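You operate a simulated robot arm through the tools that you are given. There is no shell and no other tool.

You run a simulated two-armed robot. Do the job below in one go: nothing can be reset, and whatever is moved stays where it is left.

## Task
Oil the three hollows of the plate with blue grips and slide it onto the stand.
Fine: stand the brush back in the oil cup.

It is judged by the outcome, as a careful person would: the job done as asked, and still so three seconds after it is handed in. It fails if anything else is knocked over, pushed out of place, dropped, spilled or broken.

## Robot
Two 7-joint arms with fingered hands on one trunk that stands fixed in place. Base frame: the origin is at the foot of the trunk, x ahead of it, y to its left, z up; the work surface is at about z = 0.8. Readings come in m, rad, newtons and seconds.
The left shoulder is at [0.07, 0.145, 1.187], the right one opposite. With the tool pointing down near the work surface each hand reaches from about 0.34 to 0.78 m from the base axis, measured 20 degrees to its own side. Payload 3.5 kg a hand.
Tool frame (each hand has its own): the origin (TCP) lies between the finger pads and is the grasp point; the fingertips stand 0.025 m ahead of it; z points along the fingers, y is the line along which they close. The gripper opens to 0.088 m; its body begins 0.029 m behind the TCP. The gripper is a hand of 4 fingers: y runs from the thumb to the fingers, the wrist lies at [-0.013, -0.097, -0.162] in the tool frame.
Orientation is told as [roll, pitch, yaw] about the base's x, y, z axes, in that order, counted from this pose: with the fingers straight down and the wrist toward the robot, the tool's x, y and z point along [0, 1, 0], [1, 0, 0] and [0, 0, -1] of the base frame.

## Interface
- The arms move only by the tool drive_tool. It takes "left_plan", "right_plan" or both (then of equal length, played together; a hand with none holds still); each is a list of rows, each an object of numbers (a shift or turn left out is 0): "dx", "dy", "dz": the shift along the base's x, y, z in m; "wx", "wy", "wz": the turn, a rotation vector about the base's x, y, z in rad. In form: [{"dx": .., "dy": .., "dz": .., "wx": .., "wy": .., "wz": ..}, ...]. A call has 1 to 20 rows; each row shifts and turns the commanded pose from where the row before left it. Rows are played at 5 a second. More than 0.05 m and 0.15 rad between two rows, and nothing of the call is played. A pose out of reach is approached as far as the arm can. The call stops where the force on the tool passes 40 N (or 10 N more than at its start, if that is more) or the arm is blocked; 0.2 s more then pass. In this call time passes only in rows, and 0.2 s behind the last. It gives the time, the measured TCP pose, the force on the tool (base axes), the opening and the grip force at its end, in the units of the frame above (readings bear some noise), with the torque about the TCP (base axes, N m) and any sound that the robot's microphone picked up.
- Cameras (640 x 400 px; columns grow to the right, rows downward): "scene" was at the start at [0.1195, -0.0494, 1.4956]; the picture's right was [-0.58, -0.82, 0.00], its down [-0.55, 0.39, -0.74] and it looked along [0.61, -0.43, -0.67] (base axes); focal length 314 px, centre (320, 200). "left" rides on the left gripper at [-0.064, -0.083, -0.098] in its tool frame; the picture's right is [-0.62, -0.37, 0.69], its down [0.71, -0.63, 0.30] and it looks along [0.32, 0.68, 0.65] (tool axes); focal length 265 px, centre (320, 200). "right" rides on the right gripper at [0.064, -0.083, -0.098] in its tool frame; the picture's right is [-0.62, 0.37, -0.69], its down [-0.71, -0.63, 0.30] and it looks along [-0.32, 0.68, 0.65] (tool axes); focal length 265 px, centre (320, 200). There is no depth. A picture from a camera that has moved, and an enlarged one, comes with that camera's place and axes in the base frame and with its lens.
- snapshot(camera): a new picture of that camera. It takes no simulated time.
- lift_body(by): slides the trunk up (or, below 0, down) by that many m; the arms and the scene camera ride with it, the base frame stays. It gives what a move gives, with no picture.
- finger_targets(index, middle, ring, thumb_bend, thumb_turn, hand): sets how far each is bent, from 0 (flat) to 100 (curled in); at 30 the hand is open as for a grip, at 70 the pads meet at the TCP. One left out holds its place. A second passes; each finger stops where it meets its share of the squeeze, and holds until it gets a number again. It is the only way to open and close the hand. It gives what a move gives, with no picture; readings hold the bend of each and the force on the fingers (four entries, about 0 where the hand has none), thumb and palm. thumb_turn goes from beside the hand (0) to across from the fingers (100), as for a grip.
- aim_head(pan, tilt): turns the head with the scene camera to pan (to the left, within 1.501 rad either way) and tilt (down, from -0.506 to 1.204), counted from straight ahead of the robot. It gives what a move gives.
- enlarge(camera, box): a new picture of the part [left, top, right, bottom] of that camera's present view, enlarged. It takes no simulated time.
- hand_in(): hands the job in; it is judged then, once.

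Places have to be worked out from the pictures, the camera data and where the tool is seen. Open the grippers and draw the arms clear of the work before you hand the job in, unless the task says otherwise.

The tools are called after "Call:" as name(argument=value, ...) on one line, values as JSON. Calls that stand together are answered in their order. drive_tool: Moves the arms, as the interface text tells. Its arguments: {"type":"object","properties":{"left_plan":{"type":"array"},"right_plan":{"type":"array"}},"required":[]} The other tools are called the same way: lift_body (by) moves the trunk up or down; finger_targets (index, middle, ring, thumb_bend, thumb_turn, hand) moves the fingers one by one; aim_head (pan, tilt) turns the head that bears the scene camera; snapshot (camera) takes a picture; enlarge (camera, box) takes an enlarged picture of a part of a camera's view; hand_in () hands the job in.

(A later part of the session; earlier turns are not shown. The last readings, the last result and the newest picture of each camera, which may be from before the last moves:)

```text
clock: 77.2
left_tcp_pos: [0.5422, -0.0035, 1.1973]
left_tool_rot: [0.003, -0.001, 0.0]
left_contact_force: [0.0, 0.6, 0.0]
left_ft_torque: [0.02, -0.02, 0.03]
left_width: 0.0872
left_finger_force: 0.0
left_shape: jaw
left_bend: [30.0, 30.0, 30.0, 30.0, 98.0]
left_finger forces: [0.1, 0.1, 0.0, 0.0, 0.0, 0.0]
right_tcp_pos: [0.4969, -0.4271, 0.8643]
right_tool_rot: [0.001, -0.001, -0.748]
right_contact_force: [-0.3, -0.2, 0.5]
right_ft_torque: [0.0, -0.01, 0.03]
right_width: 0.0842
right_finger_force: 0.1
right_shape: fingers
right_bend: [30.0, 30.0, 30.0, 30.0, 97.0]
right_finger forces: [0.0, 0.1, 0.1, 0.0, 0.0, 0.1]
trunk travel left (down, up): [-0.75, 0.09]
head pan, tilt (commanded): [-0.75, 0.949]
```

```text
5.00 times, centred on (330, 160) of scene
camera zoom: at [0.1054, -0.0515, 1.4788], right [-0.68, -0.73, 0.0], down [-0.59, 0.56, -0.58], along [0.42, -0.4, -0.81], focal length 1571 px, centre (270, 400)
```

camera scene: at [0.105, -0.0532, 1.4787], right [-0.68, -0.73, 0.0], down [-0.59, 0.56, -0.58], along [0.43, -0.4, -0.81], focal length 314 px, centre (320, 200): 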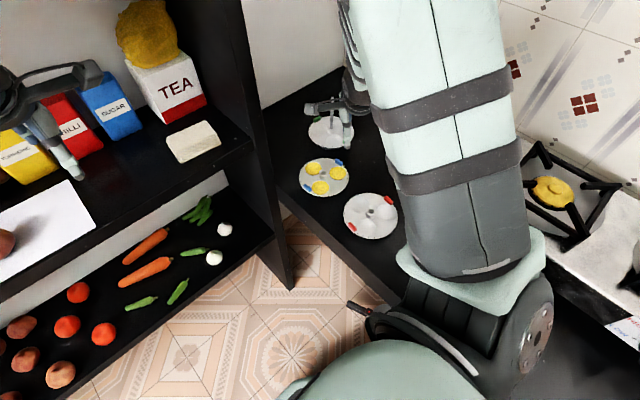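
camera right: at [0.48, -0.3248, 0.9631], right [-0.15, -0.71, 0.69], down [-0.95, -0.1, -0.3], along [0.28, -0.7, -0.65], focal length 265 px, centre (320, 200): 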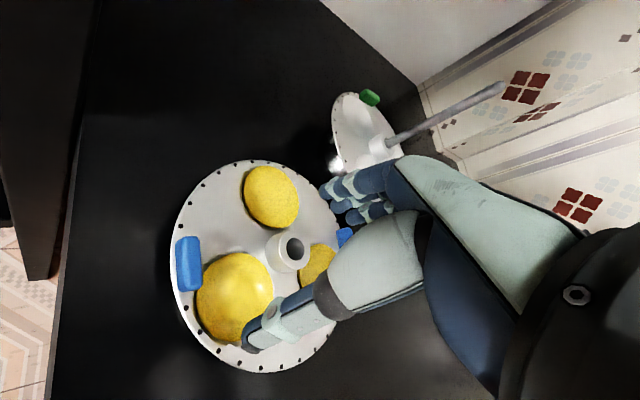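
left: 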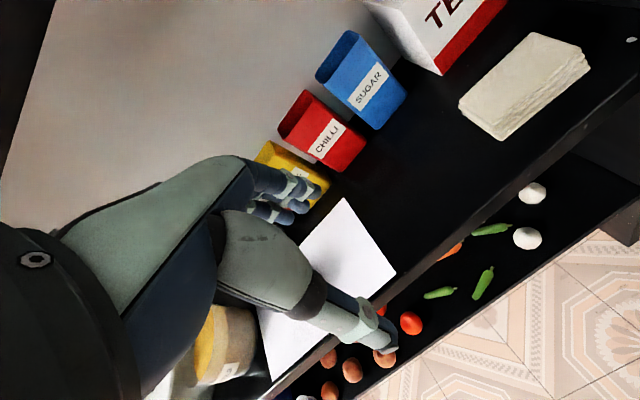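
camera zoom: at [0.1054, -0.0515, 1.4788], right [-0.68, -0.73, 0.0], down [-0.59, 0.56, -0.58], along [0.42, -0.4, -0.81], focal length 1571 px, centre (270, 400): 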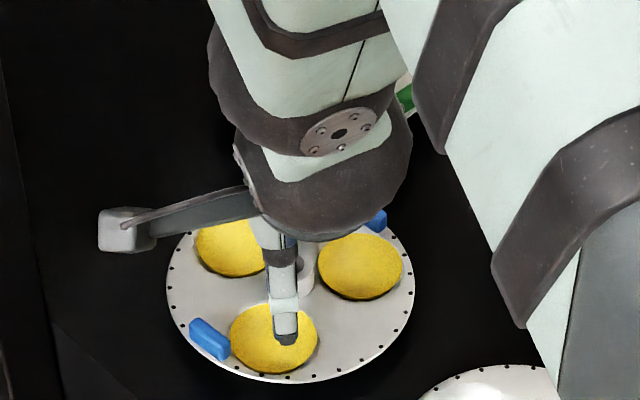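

The hub lies within 2 mm of the tool axis and the fingers straddle it. I lower 6 mm more and close the fingers on the hub.

Call:
drive_tool(right_plan=[{"dx": 0.001, "dy": 0.001, "dz": -0.003}, {"dz": -0.003}])

Call:
finger_targets(hand="right", index=50, middle=50, ring=40, thumb_bend=50)

Call:
enlarge(camera="right", box=[200, 170, 400, 340])

```text
clock: 77.8
left_tcp_pos: [0.5416, -0.0047, 1.1981]
left_tool_rot: [-0.001, 0.002, 0.0]
left_contact_force: [-0.5, 0.2, -0.2]
left_ft_torque: [0.03, 0.02, 0.0]
left_width: 0.0878
left_finger_force: 0.0
left_shape: jaw
left_bend: [30.0, 30.0, 30.0, 30.0, 98.0]
left_finger forces: [0.1, 0.0, 0.0, 0.1, 0.1, 0.0]
right_tcp_pos: [0.4981, -0.4267, 0.8583]
right_tool_rot: [-0.002, 0.001, -0.747]
right_contact_force: [-0.7, 0.2, -0.3]
right_ft_torque: [0.0, -0.05, -0.03]
right_width: 0.0846
right_finger_force: 0.1
right_shape: fingers
right_bend: [30.0, 30.0, 30.0, 30.0, 97.0]
right_finger forces: [0.0, 0.0, 0.1, 0.0, 0.0, 0.0]
trunk travel left (down, up): [-0.75, 0.09]
head pan, tilt (commanded): [-0.75, 0.949]
```

```text
clock: 78.8
left_tcp_pos: [0.5424, -0.003, 1.1983]
left_tool_rot: [0.0, 0.0, 0.002]
left_contact_force: [-0.6, -0.2, 0.1]
left_ft_torque: [0.02, -0.02, 0.02]
left_width: 0.0877
left_finger_force: 0.0
left_shape: jaw
left_bend: [30.0, 30.0, 30.0, 30.0, 98.0]
left_finger forces: [0.0, 0.0, 0.0, 0.1, 0.0, 0.0]
right_tcp_pos: [0.4973, -0.4268, 0.8582]
right_tool_rot: [0.002, -0.001, -0.749]
right_contact_force: [0.1, 0.2, 0.5]
right_ft_torque: [0.0, -0.02, 0.01]
right_width: 0.0425
right_finger_force: 0.1
right_shape: fingers
right_bend: [50.0, 50.0, 40.0, 50.0, 97.0]
right_finger forces: [0.0, 0.1, 0.0, 0.0, 0.0, 0.0]
trunk travel left (down, up): [-0.75, 0.09]
head pan, tilt (commanded): [-0.75, 0.949]
```

```text
2.35 times, centred on (300, 255) of right
camera zoom: at [0.4803, -0.3234, 0.9577], right [-0.15, -0.71, 0.69], down [-0.95, -0.1, -0.3], along [0.28, -0.7, -0.65], focal length 624 px, centre (367, 71)
```

zoom: 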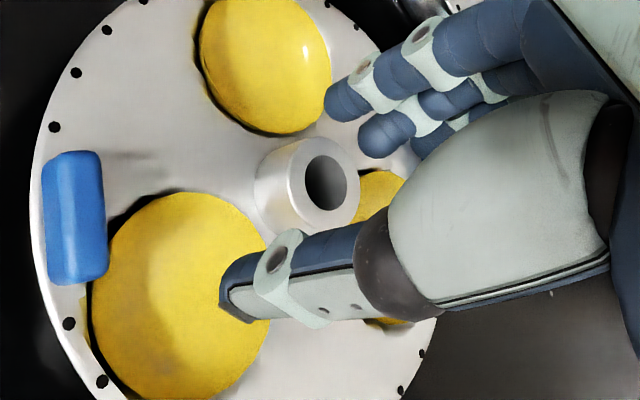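

Half-closed without contact and well lined up with the hub. I close index, middle and thumb onto it.

Call:
finger_targets(hand="right", index=72, middle=72, thumb_bend=72)

Call:
enlarge(camera="right", box=[200, 170, 400, 340])

Call:
enlarge(camera="scene", box=[290, 120, 370, 200])

```text
clock: 79.8
left_tcp_pos: [0.5418, -0.0029, 1.198]
left_tool_rot: [0.0, 0.001, 0.0]
left_contact_force: [-0.4, 0.1, 0.6]
left_ft_torque: [-0.01, -0.02, 0.01]
left_width: 0.0878
left_finger_force: 0.2
left_shape: jaw
left_bend: [30.0, 30.0, 30.0, 30.0, 98.0]
left_finger forces: [0.1, 0.0, 0.1, 0.0, 0.0, 0.0]
right_tcp_pos: [0.4967, -0.4269, 0.8583]
right_tool_rot: [0.0, 0.0, -0.746]
right_contact_force: [0.1, 0.3, -0.3]
right_ft_torque: [-0.02, -0.01, 0.01]
right_width: 0.0001
right_finger_force: 0.0
right_shape: fingers
right_bend: [72.0, 72.0, 40.0, 71.0, 97.0]
right_finger forces: [0.0, 0.0, 0.0, 0.0, 0.0, 0.1]
trunk travel left (down, up): [-0.75, 0.09]
head pan, tilt (commanded): [-0.75, 0.949]
```

```text
2.35 times, centred on (300, 255) of right
camera zoom: at [0.4803, -0.3234, 0.9576], right [-0.15, -0.71, 0.69], down [-0.95, -0.1, -0.3], along [0.28, -0.7, -0.65], focal length 624 px, centre (367, 71)
```

zoom: 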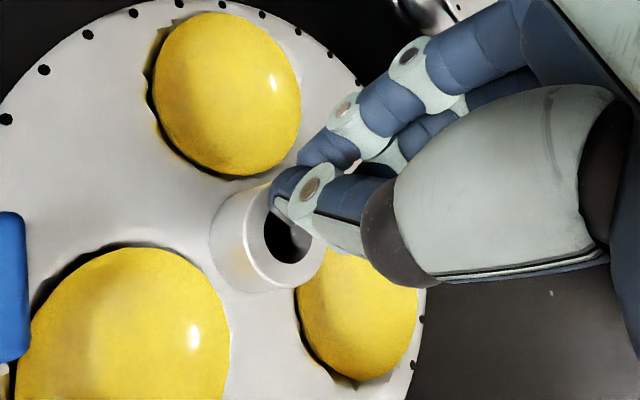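

```text
5.00 times, centred on (330, 160) of scene
camera zoom: at [0.1046, -0.0508, 1.4788], right [-0.68, -0.73, 0.0], down [-0.59, 0.55, -0.58], along [0.43, -0.4, -0.81], focal length 1571 px, centre (270, 400)
```

zoom: 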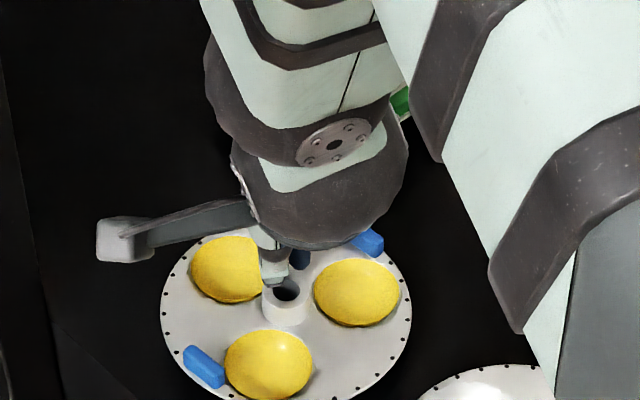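

The fingers closed over the hub without holding it: the tips were too high and the hub slid out toward the thumb side. I raise the hand and look at where the closed fingertips really are.

Call:
drive_tool(right_plan=[{"dz": 0.02}, {"dz": 0.03}])

Call:
enlarge(camera="right", box=[200, 170, 400, 340])

Call:
enlarge(camera="scene", box=[280, 100, 380, 210])

```text
clock: 80.3
left_tcp_pos: [0.5422, -0.0037, 1.1981]
left_tool_rot: [0.001, -0.002, -0.001]
left_contact_force: [-0.6, -0.5, -0.1]
left_ft_torque: [-0.01, -0.02, -0.03]
left_width: 0.0878
left_finger_force: 0.1
left_shape: jaw
left_bend: [30.0, 30.0, 30.0, 30.0, 98.0]
left_finger forces: [0.1, 0.0, 0.1, 0.0, 0.0, 0.0]
right_tcp_pos: [0.4947, -0.4276, 0.9082]
right_tool_rot: [0.001, -0.004, -0.747]
right_contact_force: [-0.3, 0.0, -0.3]
right_ft_torque: [0.01, 0.03, 0.04]
right_width: 0.0001
right_finger_force: 0.1
right_shape: fingers
right_bend: [72.0, 72.0, 40.0, 71.0, 97.0]
right_finger forces: [0.0, 0.0, 0.1, 0.0, 0.0, 0.0]
trunk travel left (down, up): [-0.75, 0.09]
head pan, tilt (commanded): [-0.75, 0.949]
```

```text
2.35 times, centred on (300, 255) of right
camera zoom: at [0.4779, -0.3239, 1.0072], right [-0.15, -0.7, 0.69], down [-0.95, -0.1, -0.3], along [0.28, -0.7, -0.65], focal length 624 px, centre (367, 71)
```

zoom: 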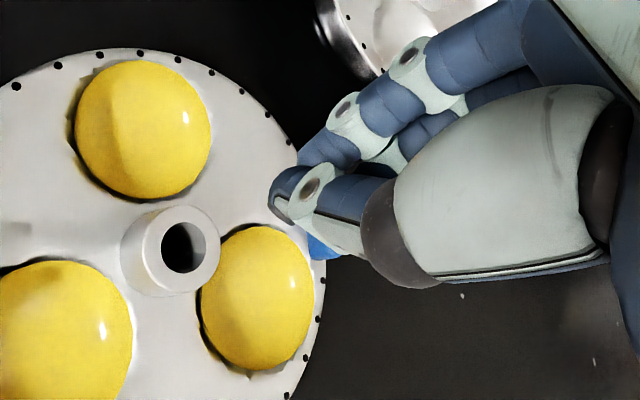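

```text
3.64 times, centred on (330, 155) of scene
camera zoom: at [0.1032, -0.0501, 1.4789], right [-0.68, -0.73, 0.0], down [-0.59, 0.55, -0.58], along [0.43, -0.4, -0.81], focal length 1142 px, centre (284, 364)
```

zoom: 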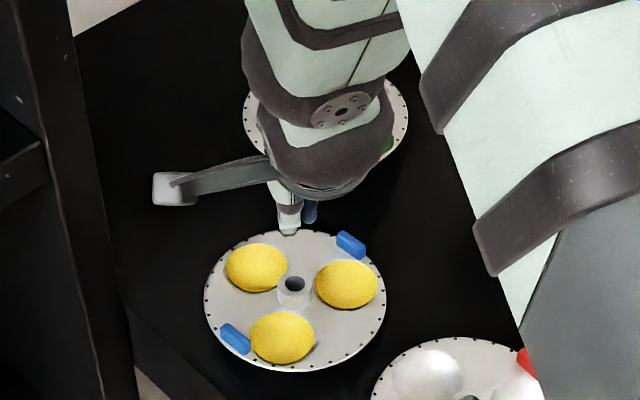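

Recomputed from two heights, the hub top is lower than I assumed (about z 0.8375, plate face about 0.8235), so the tips only brushed its upper edge. I open to a narrower width, re-centre over the hub and go deeper.

Call:
finger_targets(hand="right", index=42, middle=42, ring=30, thumb_bend=42)

Call:
drive_tool(right_plan=[{"dx": -0.0095, "dy": 0.0075}, {"dz": -0.02}, {"dz": -0.02}, {"dz": -0.008}])

Call:
enlarge(camera="right", box=[200, 170, 400, 340])

Call:
enlarge(camera="scene", box=[280, 110, 380, 210])

```text
clock: 81.3
left_tcp_pos: [0.5429, -0.0017, 1.1981]
left_tool_rot: [0.0, -0.001, 0.0]
left_contact_force: [-0.4, 0.8, -1.0]
left_ft_torque: [0.01, -0.02, 0.01]
left_width: 0.0875
left_finger_force: 0.0
left_shape: jaw
left_bend: [30.0, 30.0, 30.0, 30.0, 98.0]
left_finger forces: [0.0, 0.1, 0.0, 0.0, 0.0, 0.1]
right_tcp_pos: [0.4953, -0.4284, 0.9081]
right_tool_rot: [0.001, 0.0, -0.748]
right_contact_force: [-1.3, 0.1, -0.8]
right_ft_torque: [0.0, 0.01, 0.01]
right_width: 0.0586
right_finger_force: 0.1
right_shape: fingers
right_bend: [42.0, 42.0, 30.0, 42.0, 97.0]
right_finger forces: [0.0, 0.1, 0.0, 0.0, 0.0, 0.0]
trunk travel left (down, up): [-0.75, 0.09]
head pan, tilt (commanded): [-0.75, 0.949]
```

```text
clock: 82.3
left_tcp_pos: [0.5419, -0.0041, 1.1963]
left_tool_rot: [0.0, 0.0, -0.001]
left_contact_force: [0.2, 0.3, -0.3]
left_ft_torque: [0.0, 0.01, -0.02]
left_width: 0.0876
left_finger_force: 0.0
left_shape: jaw
left_bend: [30.0, 30.0, 30.0, 30.0, 98.0]
left_finger forces: [0.0, 0.2, 0.0, 0.0, 0.0, 0.0]
right_tcp_pos: [0.4865, -0.4183, 0.8611]
right_tool_rot: [0.0, 0.0, -0.75]
right_contact_force: [0.6, -0.3, -0.4]
right_ft_torque: [0.0, -0.05, 0.0]
right_width: 0.0586
right_finger_force: 0.1
right_shape: fingers
right_bend: [42.0, 42.0, 30.0, 42.0, 97.0]
right_finger forces: [0.1, 0.0, 0.0, 0.1, 0.0, 0.1]
trunk travel left (down, up): [-0.75, 0.09]
head pan, tilt (commanded): [-0.75, 0.949]
```

```text
2.35 times, centred on (300, 255) of right
camera zoom: at [0.4692, -0.3153, 0.9599], right [-0.15, -0.71, 0.69], down [-0.95, -0.1, -0.3], along [0.28, -0.7, -0.65], focal length 624 px, centre (367, 71)
```

zoom: 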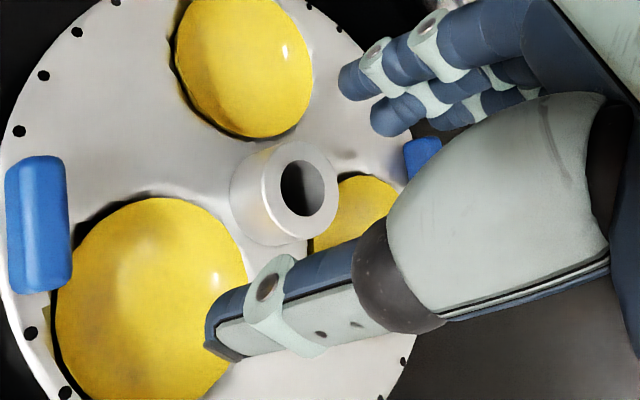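

```text
4.00 times, centred on (330, 160) of scene
camera zoom: at [0.1042, -0.0506, 1.4789], right [-0.68, -0.73, 0.0], down [-0.59, 0.55, -0.58], along [0.43, -0.4, -0.81], focal length 1257 px, centre (280, 360)
```

zoom: 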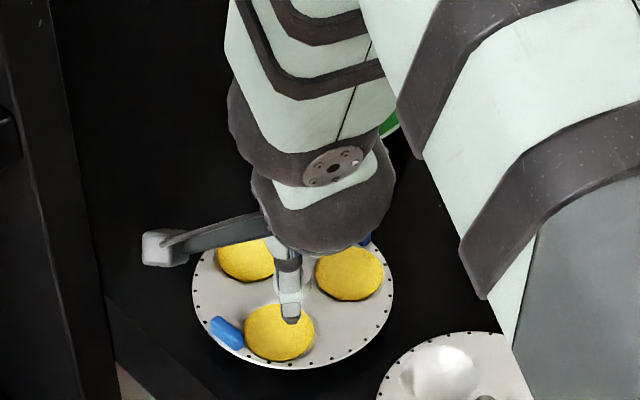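

The hub is centred in the hand (about 2 mm off). I lower 11 mm further, watching the force.

Call:
drive_tool(right_plan=[{"dz": -0.005}, {"dz": -0.004}, {"dz": -0.002}])

Call:
enlarge(camera="right", box=[200, 170, 400, 340])

```text
clock: 83.2
left_tcp_pos: [0.5423, -0.0032, 1.1972]
left_tool_rot: [-0.001, -0.001, -0.002]
left_contact_force: [0.1, 0.2, -0.5]
left_ft_torque: [-0.01, -0.02, -0.03]
left_width: 0.0875
left_finger_force: 0.1
left_shape: jaw
left_bend: [30.0, 30.0, 30.0, 30.0, 98.0]
left_finger forces: [0.1, 0.0, 0.1, 0.1, 0.0, 0.0]
right_tcp_pos: [0.4878, -0.4184, 0.8505]
right_tool_rot: [0.0, -0.001, -0.748]
right_contact_force: [0.5, 0.5, 0.1]
right_ft_torque: [-0.01, -0.03, -0.01]
right_width: 0.0584
right_finger_force: 0.1
right_shape: fingers
right_bend: [42.0, 42.0, 30.0, 42.0, 97.0]
right_finger forces: [0.0, 0.1, 0.1, 0.1, 0.0, 0.1]
trunk travel left (down, up): [-0.75, 0.09]
head pan, tilt (commanded): [-0.75, 0.949]
```

```text
2.35 times, centred on (300, 255) of right
camera zoom: at [0.4704, -0.3153, 0.948], right [-0.15, -0.7, 0.69], down [-0.95, -0.1, -0.3], along [0.28, -0.7, -0.65], focal length 624 px, centre (367, 71)
```

zoom: 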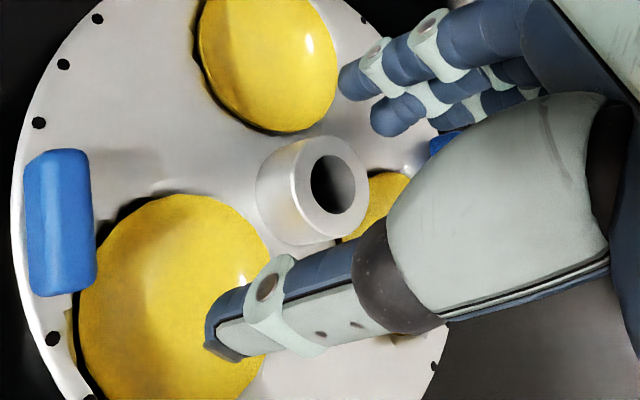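

Still free of contact. I close in stages, first to 60.

Call:
finger_targets(hand="right", index=59, middle=59, thumb_bend=59)

Call:
enlarge(camera="right", box=[200, 170, 400, 340])

```text
clock: 84.2
left_tcp_pos: [0.5427, -0.004, 1.198]
left_tool_rot: [0.002, 0.0, 0.0]
left_contact_force: [-1.4, 0.2, -0.2]
left_ft_torque: [-0.03, 0.02, 0.04]
left_width: 0.0874
left_finger_force: 0.1
left_shape: jaw
left_bend: [30.0, 30.0, 30.0, 30.0, 98.0]
left_finger forces: [0.0, 0.1, 0.0, 0.0, 0.1, 0.0]
right_tcp_pos: [0.4874, -0.4182, 0.8491]
right_tool_rot: [0.001, -0.001, -0.746]
right_contact_force: [-0.7, -0.2, -0.6]
right_ft_torque: [-0.03, 0.01, 0.02]
right_width: 0.0245
right_finger_force: 0.4
right_shape: fingers
right_bend: [58.0, 59.0, 30.0, 58.0, 97.0]
right_finger forces: [0.6, 0.3, 0.1, 0.0, 0.5, 0.1]
trunk travel left (down, up): [-0.75, 0.09]
head pan, tilt (commanded): [-0.75, 0.949]
```

```text
2.35 times, centred on (300, 255) of right
camera zoom: at [0.4704, -0.3153, 0.948], right [-0.15, -0.71, 0.69], down [-0.95, -0.1, -0.3], along [0.28, -0.7, -0.65], focal length 624 px, centre (367, 71)
```

zoom: 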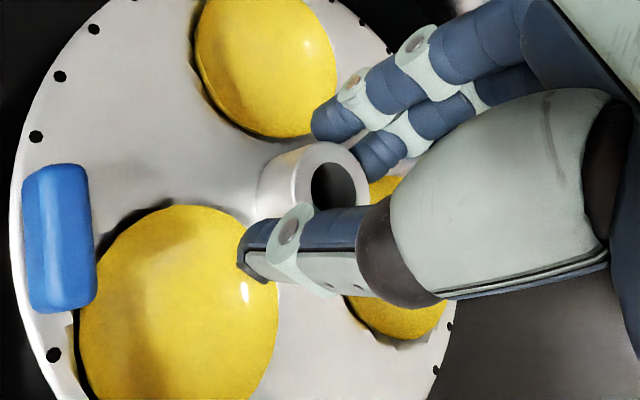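

Index, middle and thumb now all touch the hub lightly at a width of 24.5 mm. I tighten the grip.

Call:
finger_targets(hand="right", index=66, middle=66, thumb_bend=66)

Call:
enlarge(camera="right", box=[200, 170, 400, 340])

```text
clock: 85.2
left_tcp_pos: [0.5435, -0.0038, 1.1981]
left_tool_rot: [0.002, 0.0, 0.0]
left_contact_force: [-0.4, 0.2, 0.0]
left_ft_torque: [0.02, 0.01, 0.03]
left_width: 0.0875
left_finger_force: 0.1
left_shape: jaw
left_bend: [30.0, 30.0, 30.0, 30.0, 98.0]
left_finger forces: [0.0, 0.0, 0.0, 0.0, 0.0, 0.1]
right_tcp_pos: [0.4882, -0.4181, 0.8492]
right_tool_rot: [0.0, -0.001, -0.746]
right_contact_force: [-0.2, -0.5, 0.1]
right_ft_torque: [-0.02, -0.03, 0.02]
right_width: 0.0186
right_finger_force: 3.8
right_shape: fingers
right_bend: [62.0, 63.0, 30.0, 60.0, 97.0]
right_finger forces: [1.8, 2.7, 0.0, 0.0, 3.8, 0.1]
trunk travel left (down, up): [-0.75, 0.09]
head pan, tilt (commanded): [-0.75, 0.949]
```

```text
2.35 times, centred on (300, 255) of right
camera zoom: at [0.4704, -0.3153, 0.9479], right [-0.15, -0.71, 0.69], down [-0.95, -0.1, -0.3], along [0.28, -0.7, -0.65], focal length 624 px, centre (367, 71)
```

zoom: 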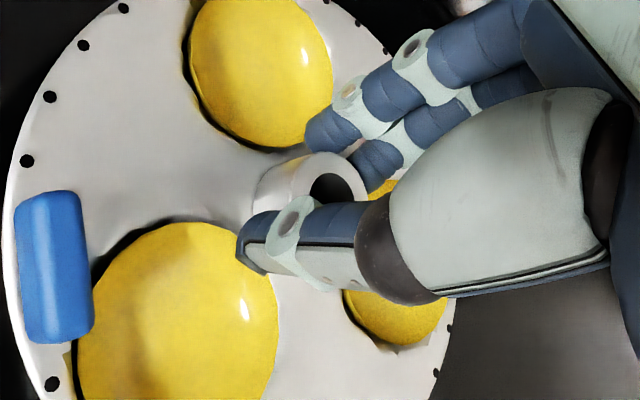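

The hub is held with about 4 N. I tighten a bit more.

Call:
finger_targets(hand="right", index=80, middle=80, thumb_bend=80)

Call:
enlarge(camera="right", box=[200, 170, 400, 340])

```text
clock: 86.2
left_tcp_pos: [0.5425, -0.0025, 1.1983]
left_tool_rot: [-0.001, 0.002, 0.0]
left_contact_force: [-0.5, 0.0, -0.6]
left_ft_torque: [-0.02, -0.02, 0.01]
left_width: 0.0874
left_finger_force: 0.0
left_shape: jaw
left_bend: [30.0, 30.0, 30.0, 30.0, 98.0]
left_finger forces: [0.0, 0.0, 0.0, 0.1, 0.0, 0.0]
right_tcp_pos: [0.4874, -0.4186, 0.8507]
right_tool_rot: [0.0, 0.0, -0.746]
right_contact_force: [0.1, 0.7, 0.3]
right_ft_torque: [0.01, 0.02, -0.05]
right_width: 0.0141
right_finger_force: 17.9
right_shape: fingers
right_bend: [76.0, 73.0, 30.0, 59.0, 94.0]
right_finger forces: [9.7, 12.2, 0.9, 0.0, 12.7, 0.0]
trunk travel left (down, up): [-0.75, 0.09]
head pan, tilt (commanded): [-0.75, 0.949]
```

```text
2.35 times, centred on (300, 255) of right
camera zoom: at [0.4704, -0.3153, 0.948], right [-0.15, -0.71, 0.69], down [-0.95, -0.1, -0.3], along [0.28, -0.7, -0.65], focal length 624 px, centre (367, 71)
```

zoom: 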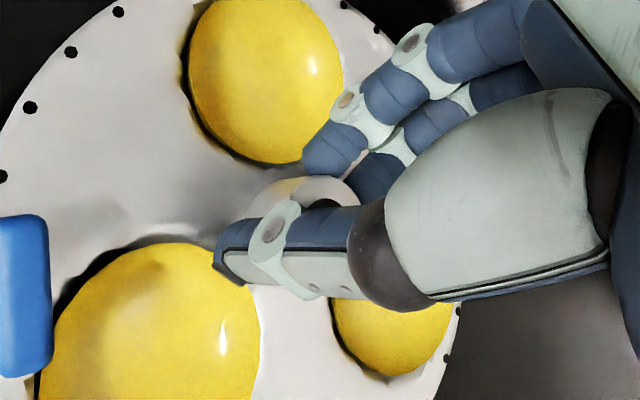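

The squeeze rose to about 12 N per side and shoves the hub toward the thumb; I ease the targets to a moderate grip.

Call:
finger_targets(hand="right", index=71, middle=71, thumb_bend=76)

Call:
enlarge(camera="right", box=[200, 170, 400, 340])

```text
clock: 87.2
left_tcp_pos: [0.5425, -0.0035, 1.1979]
left_tool_rot: [0.0, 0.0, -0.001]
left_contact_force: [0.3, 0.1, 0.5]
left_ft_torque: [0.01, 0.01, 0.01]
left_width: 0.0876
left_finger_force: 0.1
left_shape: jaw
left_bend: [30.0, 30.0, 30.0, 30.0, 98.0]
left_finger forces: [0.0, 0.0, 0.1, 0.0, 0.0, 0.0]
right_tcp_pos: [0.4876, -0.4184, 0.849]
right_tool_rot: [0.0, 0.001, -0.747]
right_contact_force: [-0.6, -0.7, -0.2]
right_ft_torque: [-0.01, 0.01, 0.01]
right_width: 0.0126
right_finger_force: 10.7
right_shape: fingers
right_bend: [64.0, 65.0, 30.0, 64.0, 95.0]
right_finger forces: [4.5, 7.4, 0.0, 0.0, 9.7, 0.0]
trunk travel left (down, up): [-0.75, 0.09]
head pan, tilt (commanded): [-0.75, 0.949]
```

```text
2.35 times, centred on (300, 255) of right
camera zoom: at [0.4704, -0.3153, 0.9479], right [-0.15, -0.71, 0.69], down [-0.95, -0.1, -0.3], along [0.28, -0.7, -0.65], focal length 624 px, centre (367, 71)
```

zoom: 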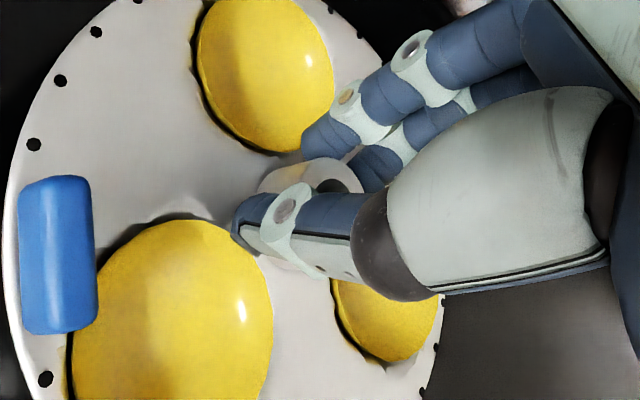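

A balanced grip of about 10 N, and the hub is centred between the pads. I lift slowly by 3 cm and check.

Call:
drive_tool(right_plan=[{"dz": 0.004}, {"dz": 0.006}, {"dz": 0.01}, {"dz": 0.01}])

Call:
snapshot(camera="right")

Call:
enlarge(camera="scene", box=[280, 110, 380, 210])

```text
clock: 88.2
left_tcp_pos: [0.5425, -0.0031, 1.1977]
left_tool_rot: [0.0, 0.0, -0.001]
left_contact_force: [-0.3, -0.4, 0.2]
left_ft_torque: [0.01, 0.02, -0.05]
left_width: 0.0878
left_finger_force: 0.1
left_shape: jaw
left_bend: [30.0, 30.0, 30.0, 30.0, 98.0]
left_finger forces: [0.0, 0.0, 0.1, 0.0, 0.0, 0.0]
right_tcp_pos: [0.4876, -0.4192, 0.88]
right_tool_rot: [-0.002, -0.001, -0.746]
right_contact_force: [-0.3, -0.2, -1.6]
right_ft_torque: [-0.02, -0.01, -0.01]
right_width: 0.0126
right_finger_force: 11.2
right_shape: fingers
right_bend: [64.0, 65.0, 30.0, 64.0, 95.0]
right_finger forces: [4.7, 7.4, 0.0, 0.1, 9.9, 0.0]
trunk travel left (down, up): [-0.75, 0.09]
head pan, tilt (commanded): [-0.75, 0.949]
```

```text
taken
camera right: at [0.4702, -0.3153, 0.9785], right [-0.15, -0.7, 0.69], down [-0.95, -0.1, -0.3], along [0.28, -0.7, -0.65], focal length 265 px, centre (320, 200)
```

right: 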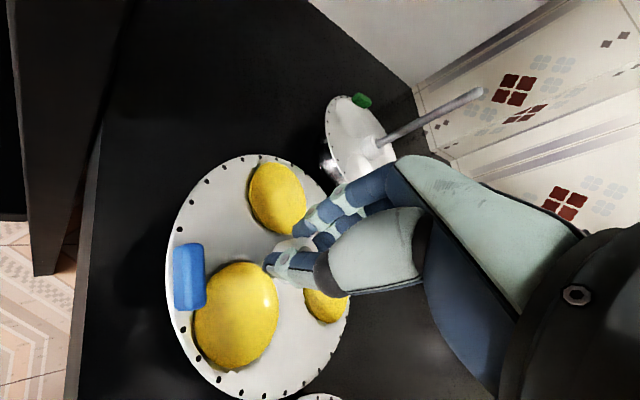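

```text
4.00 times, centred on (330, 160) of scene
camera zoom: at [0.1043, -0.0507, 1.4788], right [-0.68, -0.73, 0.0], down [-0.59, 0.55, -0.58], along [0.43, -0.4, -0.81], focal length 1257 px, centre (280, 360)
```

zoom: 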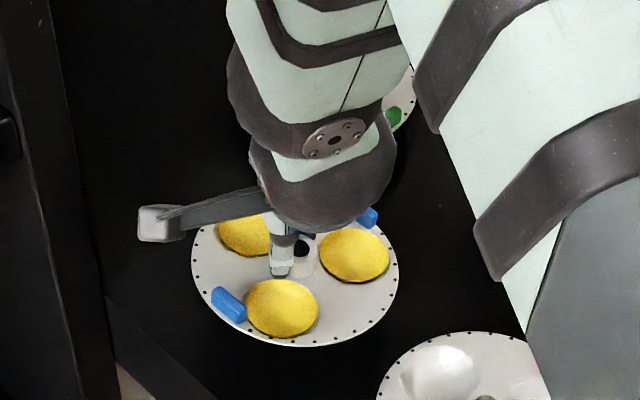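

The plate hangs from the hand (about 1.6 N of weight). I lift it further, to a TCP height of about 1.03, clear of the post's top.

Call:
drive_tool(right_plan=[{"dz": 0.015}, {"dz": 0.02}, {"dz": 0.025}, {"dz": 0.025}, {"dz": 0.025}, {"dz": 0.025}, {"dz": 0.015}])

Call:
snapshot(camera="right")

Call:
enlarge(camera="scene", box=[270, 60, 390, 190])

```text
clock: 89.8
left_tcp_pos: [0.542, -0.0024, 1.1978]
left_tool_rot: [0.001, 0.0, -0.001]
left_contact_force: [1.0, -0.2, 0.2]
left_ft_torque: [0.03, 0.0, -0.01]
left_width: 0.0878
left_finger_force: 0.1
left_shape: jaw
left_bend: [30.0, 30.0, 30.0, 30.0, 98.0]
left_finger forces: [0.0, 0.0, 0.1, 0.0, 0.1, 0.1]
right_tcp_pos: [0.4872, -0.4194, 1.0295]
right_tool_rot: [-0.001, -0.001, -0.747]
right_contact_force: [0.7, -1.3, -0.2]
right_ft_torque: [-0.04, 0.05, -0.01]
right_width: 0.0123
right_finger_force: 10.8
right_shape: fingers
right_bend: [64.0, 65.0, 30.0, 64.0, 95.0]
right_finger forces: [4.7, 7.3, 0.0, 0.0, 9.8, 0.1]
trunk travel left (down, up): [-0.75, 0.09]
head pan, tilt (commanded): [-0.75, 0.949]
```

```text
taken
camera right: at [0.4701, -0.3156, 1.1291], right [-0.15, -0.7, 0.69], down [-0.95, -0.1, -0.3], along [0.28, -0.7, -0.65], focal length 265 px, centre (320, 200)
```

right: 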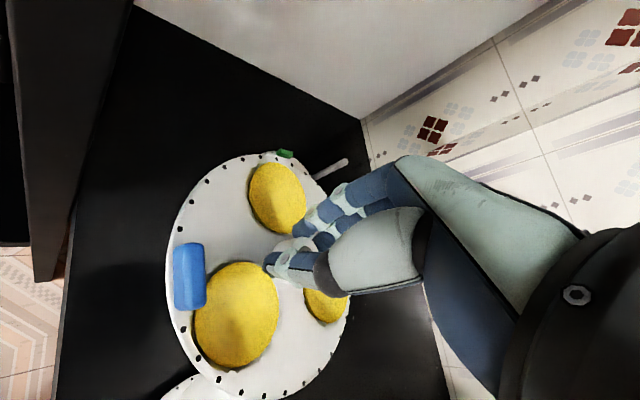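

```text
3.08 times, centred on (330, 125) of scene
camera zoom: at [0.1042, -0.0507, 1.4788], right [-0.68, -0.73, 0.0], down [-0.59, 0.55, -0.58], along [0.43, -0.4, -0.81], focal length 967 px, centre (289, 431)
```

zoom: 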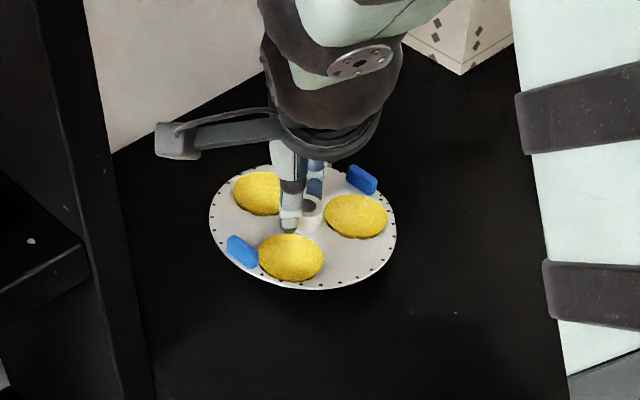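

The plate is carried securely. I enlarge the hand view to find where the hub's axis sits in the hand and whether the plate is level.

Call:
enlarge(camera="right", box=[230, 200, 360, 300])

Call:
enlarge(camera="right", box=[150, 140, 370, 400])

Call:
enlarge(camera="scene", box=[325, 100, 405, 160])

```text
4.00 times, centred on (295, 250) of right
camera zoom: at [0.4701, -0.3156, 1.1291], right [-0.15, -0.7, 0.69], down [-0.95, -0.1, -0.3], along [0.28, -0.7, -0.65], focal length 1062 px, centre (420, 0)
```

zoom: 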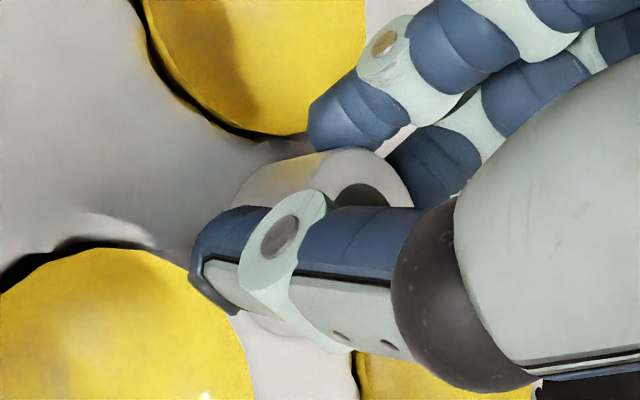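

```text
1.54 times, centred on (260, 270) of right
camera zoom: at [0.4701, -0.3156, 1.1291], right [-0.15, -0.7, 0.69], down [-0.95, -0.1, -0.3], along [0.28, -0.7, -0.65], focal length 408 px, centre (412, 92)
```

zoom: 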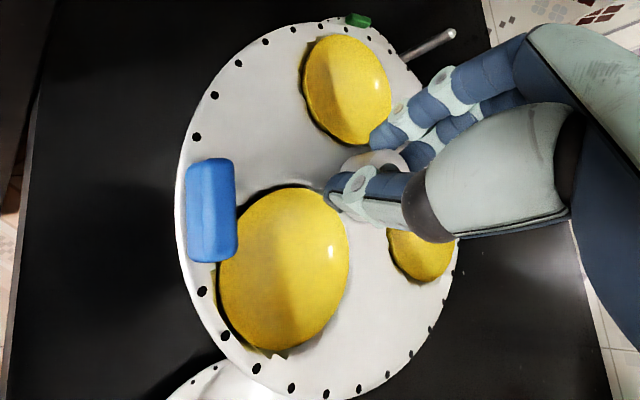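

```text
6.67 times, centred on (365, 130) of scene
camera zoom: at [0.1042, -0.0507, 1.4788], right [-0.68, -0.73, 0.0], down [-0.59, 0.55, -0.58], along [0.43, -0.4, -0.81], focal length 2094 px, centre (20, 667)
```

zoom: 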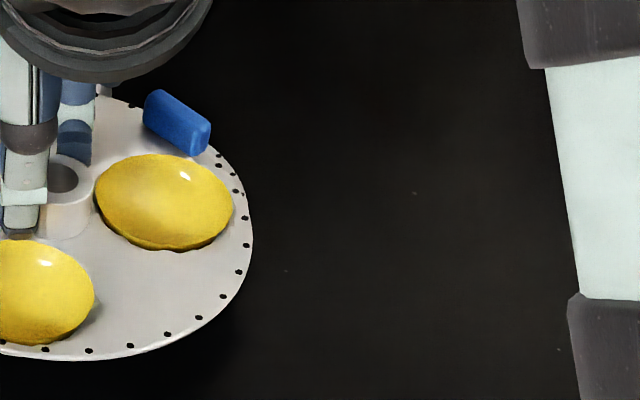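

The plate's rim ellipse in the scene view shows it hanging about 8° lower on the -x-tool side. I tilt the hand 0.14 rad about the pinch axis to level it.

Call:
drive_tool(right_plan=[{"wx": -0.051, "wy": 0.0475}, {"wx": -0.051, "wy": 0.0475}, {}])

Call:
enlarge(camera="scene", box=[280, 70, 380, 170])

Call:
enlarge(camera="right", box=[150, 140, 370, 400])

```text
clock: 90.5
left_tcp_pos: [0.5424, -0.0041, 1.1983]
left_tool_rot: [0.0, -0.001, -0.001]
left_contact_force: [0.2, 0.0, -0.2]
left_ft_torque: [0.02, 0.05, -0.05]
left_width: 0.0875
left_finger_force: 0.0
left_shape: jaw
left_bend: [30.0, 30.0, 30.0, 30.0, 98.0]
left_finger forces: [0.0, 0.0, 0.1, 0.0, 0.1, 0.0]
right_tcp_pos: [0.488, -0.4203, 1.0299]
right_tool_rot: [-0.139, -0.001, -0.747]
right_contact_force: [0.4, -0.6, 0.2]
right_ft_torque: [0.0, -0.02, -0.01]
right_width: 0.0122
right_finger_force: 11.4
right_shape: fingers
right_bend: [64.0, 65.0, 30.0, 64.0, 95.0]
right_finger forces: [4.8, 7.3, 0.0, 0.1, 9.8, 0.0]
trunk travel left (down, up): [-0.75, 0.09]
head pan, tilt (commanded): [-0.75, 0.949]
```

```text
4.00 times, centred on (330, 120) of scene
camera zoom: at [0.1044, -0.0517, 1.4788], right [-0.68, -0.73, 0.0], down [-0.59, 0.56, -0.58], along [0.43, -0.4, -0.81], focal length 1257 px, centre (280, 520)
```

zoom: 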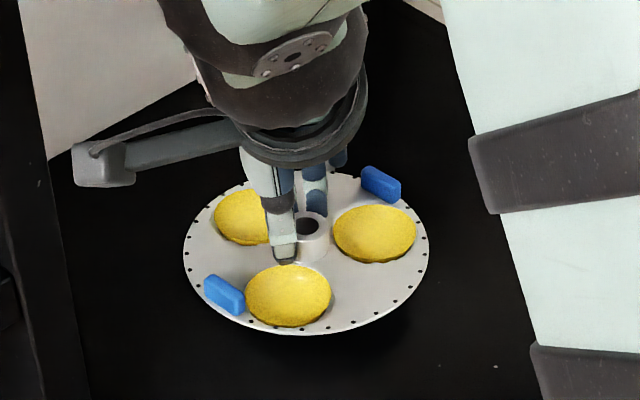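

```text
1.54 times, centred on (260, 270) of right
camera zoom: at [0.4793, -0.3067, 1.1189], right [-0.08, -0.63, 0.77], down [-0.97, -0.12, -0.2], along [0.22, -0.77, -0.6], focal length 408 px, centre (412, 92)
```

zoom: 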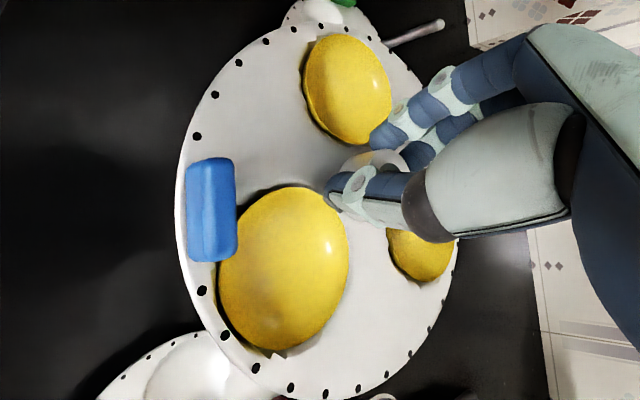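

The plate now looks about level. I enlarge it to check the rim's left and right extremes.

Call:
enlarge(camera="scene", box=[300, 105, 376, 157])

```text
7.69 times, centred on (338, 131) of scene
camera zoom: at [0.1044, -0.0517, 1.4788], right [-0.68, -0.73, 0.0], down [-0.59, 0.56, -0.58], along [0.43, -0.4, -0.81], focal length 2417 px, centre (182, 731)
```

zoom: 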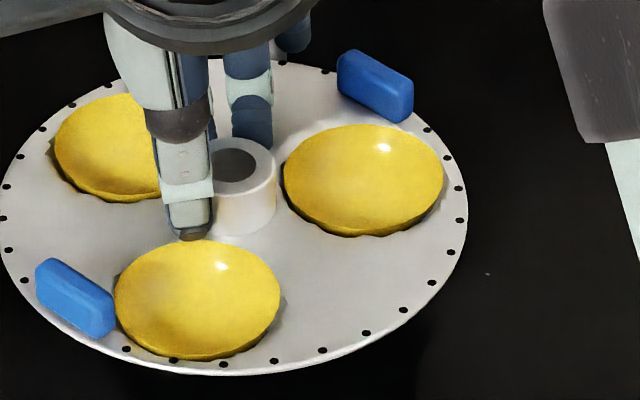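

The ellipse says I over-rotated by 1–3°, so I turn back 0.03 rad. Then I move the plate over toward the post at this safe height.

Call:
drive_tool(right_plan=[{"wx": 0.02, "wy": -0.0185}, {}])

Call:
enlarge(camera="scene", box=[300, 105, 376, 157])

Call:
enlarge(camera="right", box=[230, 200, 360, 300])

```text
clock: 91.2
left_tcp_pos: [0.5417, -0.0035, 1.1982]
left_tool_rot: [0.0, 0.001, -0.002]
left_contact_force: [0.1, 0.5, 0.2]
left_ft_torque: [-0.02, -0.01, -0.02]
left_width: 0.0877
left_finger_force: 0.0
left_shape: jaw
left_bend: [30.0, 30.0, 30.0, 30.0, 98.0]
left_finger forces: [0.0, 0.0, 0.1, 0.1, 0.0, 0.0]
right_tcp_pos: [0.4859, -0.42, 1.029]
right_tool_rot: [-0.112, 0.0, -0.747]
right_contact_force: [-0.3, 0.1, -0.2]
right_ft_torque: [0.02, -0.01, 0.01]
right_width: 0.0119
right_finger_force: 10.7
right_shape: fingers
right_bend: [64.0, 65.0, 30.0, 64.0, 95.0]
right_finger forces: [4.7, 7.2, 0.0, 0.0, 9.7, 0.0]
trunk travel left (down, up): [-0.75, 0.09]
head pan, tilt (commanded): [-0.75, 0.949]
```

```text
7.69 times, centred on (338, 131) of scene
camera zoom: at [0.1046, -0.0511, 1.4788], right [-0.68, -0.73, 0.0], down [-0.59, 0.55, -0.58], along [0.43, -0.4, -0.81], focal length 2417 px, centre (182, 731)
```

zoom: 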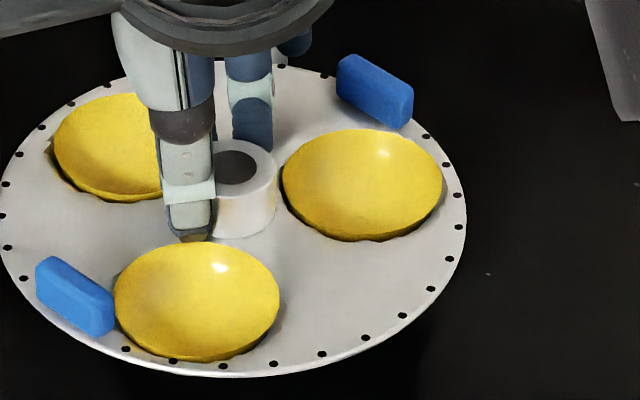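

```text
4.00 times, centred on (295, 250) of right
camera zoom: at [0.4773, -0.3085, 1.1205], right [-0.1, -0.65, 0.76], down [-0.97, -0.12, -0.22], along [0.23, -0.75, -0.61], focal length 1062 px, centre (420, 0)
```

zoom: 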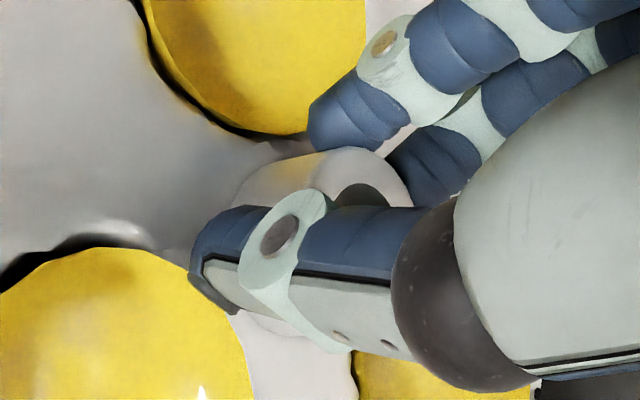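

The plate is level within about 1°. From lateral pixels of hub and post and the depth estimate, the hub must travel about (+0.1185, -0.138) to the post; I move there at this height (hub bottom still above the post top), while the left hand turns to give a side view with its camera.

Call:
drive_tool(right_plan=[{"dx": 0.0296, "dy": -0.0345}, {"dx": 0.0296, "dy": -0.0345}, {"dx": 0.0296, "dy": -0.0346}, {"dx": 0.0297, "dy": -0.0346}, {}, {}, {}, {}, {}, {}], left_plan=[{"dx": -0.015, "dy": -0.005, "dz": -0.01, "wz": -0.15}, {"dx": -0.015, "dy": -0.005, "dz": -0.01, "wz": -0.15}, {"dx": -0.015, "dy": -0.005, "dz": -0.01, "wz": -0.15}, {"dx": -0.015, "dy": -0.005, "dz": -0.01, "wz": -0.15}, {"dx": -0.015, "dy": -0.005, "dz": -0.01, "wz": -0.15}, {"dx": -0.015, "dy": -0.005, "dz": -0.01, "wz": -0.15}, {"dx": -0.015, "dy": -0.005, "dz": -0.01, "wz": -0.15}, {"dx": -0.015, "dy": -0.005, "dz": -0.01, "wz": -0.15}, {"dx": -0.015, "dy": -0.005, "dz": -0.01, "wz": -0.15}, {"dx": -0.015, "dy": -0.005, "dz": -0.01, "wz": -0.15}])

Call:
snapshot(camera="left")

Call:
snapshot(camera="scene")

```text
clock: 93.3
left_tcp_pos: [0.391, -0.0523, 1.0994]
left_tool_rot: [0.001, 0.0, -1.502]
left_contact_force: [-0.2, 0.5, 0.0]
left_ft_torque: [-0.03, 0.03, 0.03]
left_width: 0.088
left_finger_force: 0.0
left_shape: jaw
left_bend: [30.0, 30.0, 30.0, 30.0, 98.0]
left_finger forces: [0.0, 0.1, 0.0, 0.1, 0.0, 0.0]
right_tcp_pos: [0.6027, -0.5582, 1.0295]
right_tool_rot: [-0.114, 0.001, -0.746]
right_contact_force: [-0.3, -0.4, -1.0]
right_ft_torque: [-0.01, 0.05, -0.03]
right_width: 0.0119
right_finger_force: 11.2
right_shape: fingers
right_bend: [64.0, 64.0, 30.0, 65.0, 95.0]
right_finger forces: [4.8, 7.6, 0.0, 0.0, 9.7, 0.0]
trunk travel left (down, up): [-0.75, 0.09]
head pan, tilt (commanded): [-0.75, 0.949]
```

```text
taken
camera left: at [0.3217, 0.0256, 1.1975], right [-0.64, 0.33, -0.69], down [0.67, 0.68, -0.3], along [0.37, -0.66, -0.65], focal length 265 px, centre (320, 200)
```

left: 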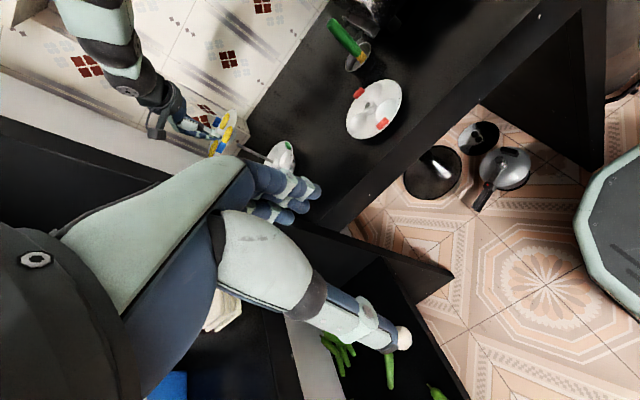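

```text
taken
camera scene: at [0.1053, -0.0517, 1.4788], right [-0.68, -0.73, 0.0], down [-0.59, 0.56, -0.58], along [0.42, -0.4, -0.81], focal length 314 px, centre (320, 200)
```

scene: 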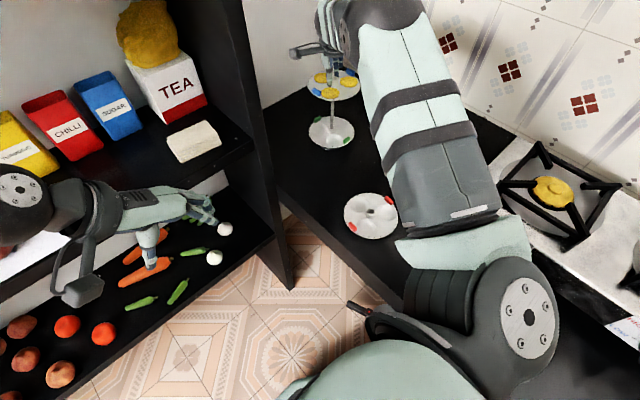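

The left camera sees the plate above the post from the side. I enlarge both views.

Call:
enlarge(camera="left", box=[190, 95, 310, 180])

Call:
enlarge(camera="scene", box=[290, 40, 380, 150])

```text
4.71 times, centred on (250, 138) of left
camera zoom: at [0.3217, 0.0256, 1.1975], right [-0.64, 0.33, -0.69], down [0.67, 0.68, -0.3], along [0.37, -0.66, -0.65], focal length 1249 px, centre (649, 494)
```

zoom: 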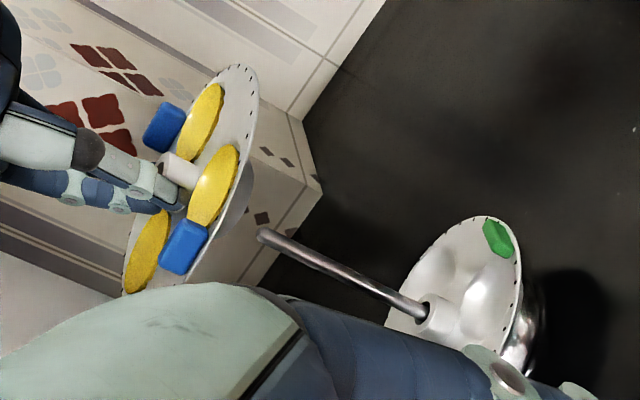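

```text
3.64 times, centred on (335, 95) of scene
camera zoom: at [0.1053, -0.0517, 1.4788], right [-0.68, -0.73, 0.0], down [-0.59, 0.56, -0.58], along [0.42, -0.4, -0.81], focal length 1142 px, centre (266, 582)
```

zoom: 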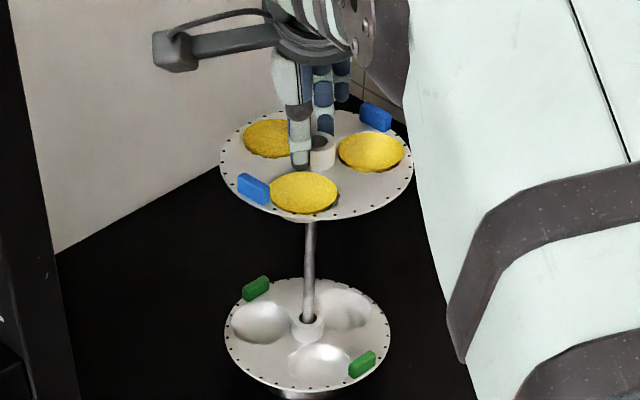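

Both views are useful: in the scene view the hub is about 2–4 mm right of the post's line. I enlarge the left view further for the other direction.

Call:
enlarge(camera="left", box=[205, 100, 255, 162])

Call:
enlarge(camera="scene", box=[305, 60, 370, 135])

```text
6.45 times, centred on (230, 131) of left
camera zoom: at [0.3217, 0.0256, 1.1975], right [-0.64, 0.33, -0.69], down [0.67, 0.68, -0.3], along [0.37, -0.66, -0.65], focal length 1712 px, centre (901, 645)
```

zoom: 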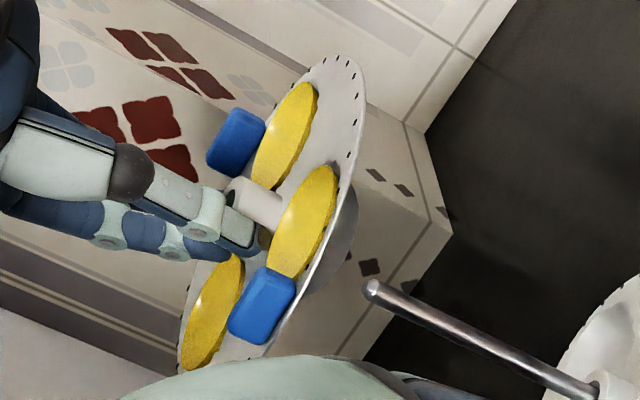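

```text
5.33 times, centred on (338, 98) of scene
camera zoom: at [0.1053, -0.0517, 1.4788], right [-0.68, -0.73, 0.0], down [-0.59, 0.56, -0.58], along [0.42, -0.4, -0.81], focal length 1676 px, centre (227, 747)
```

zoom: 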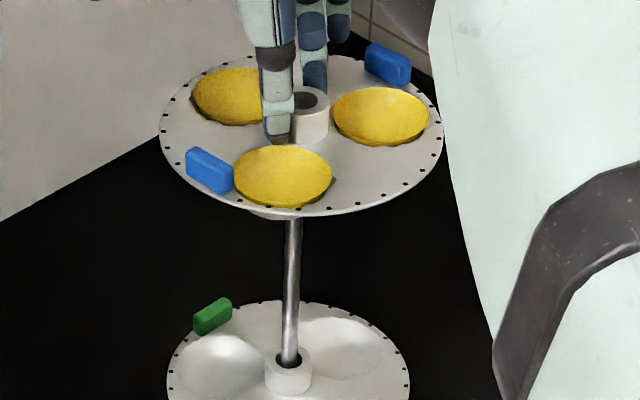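

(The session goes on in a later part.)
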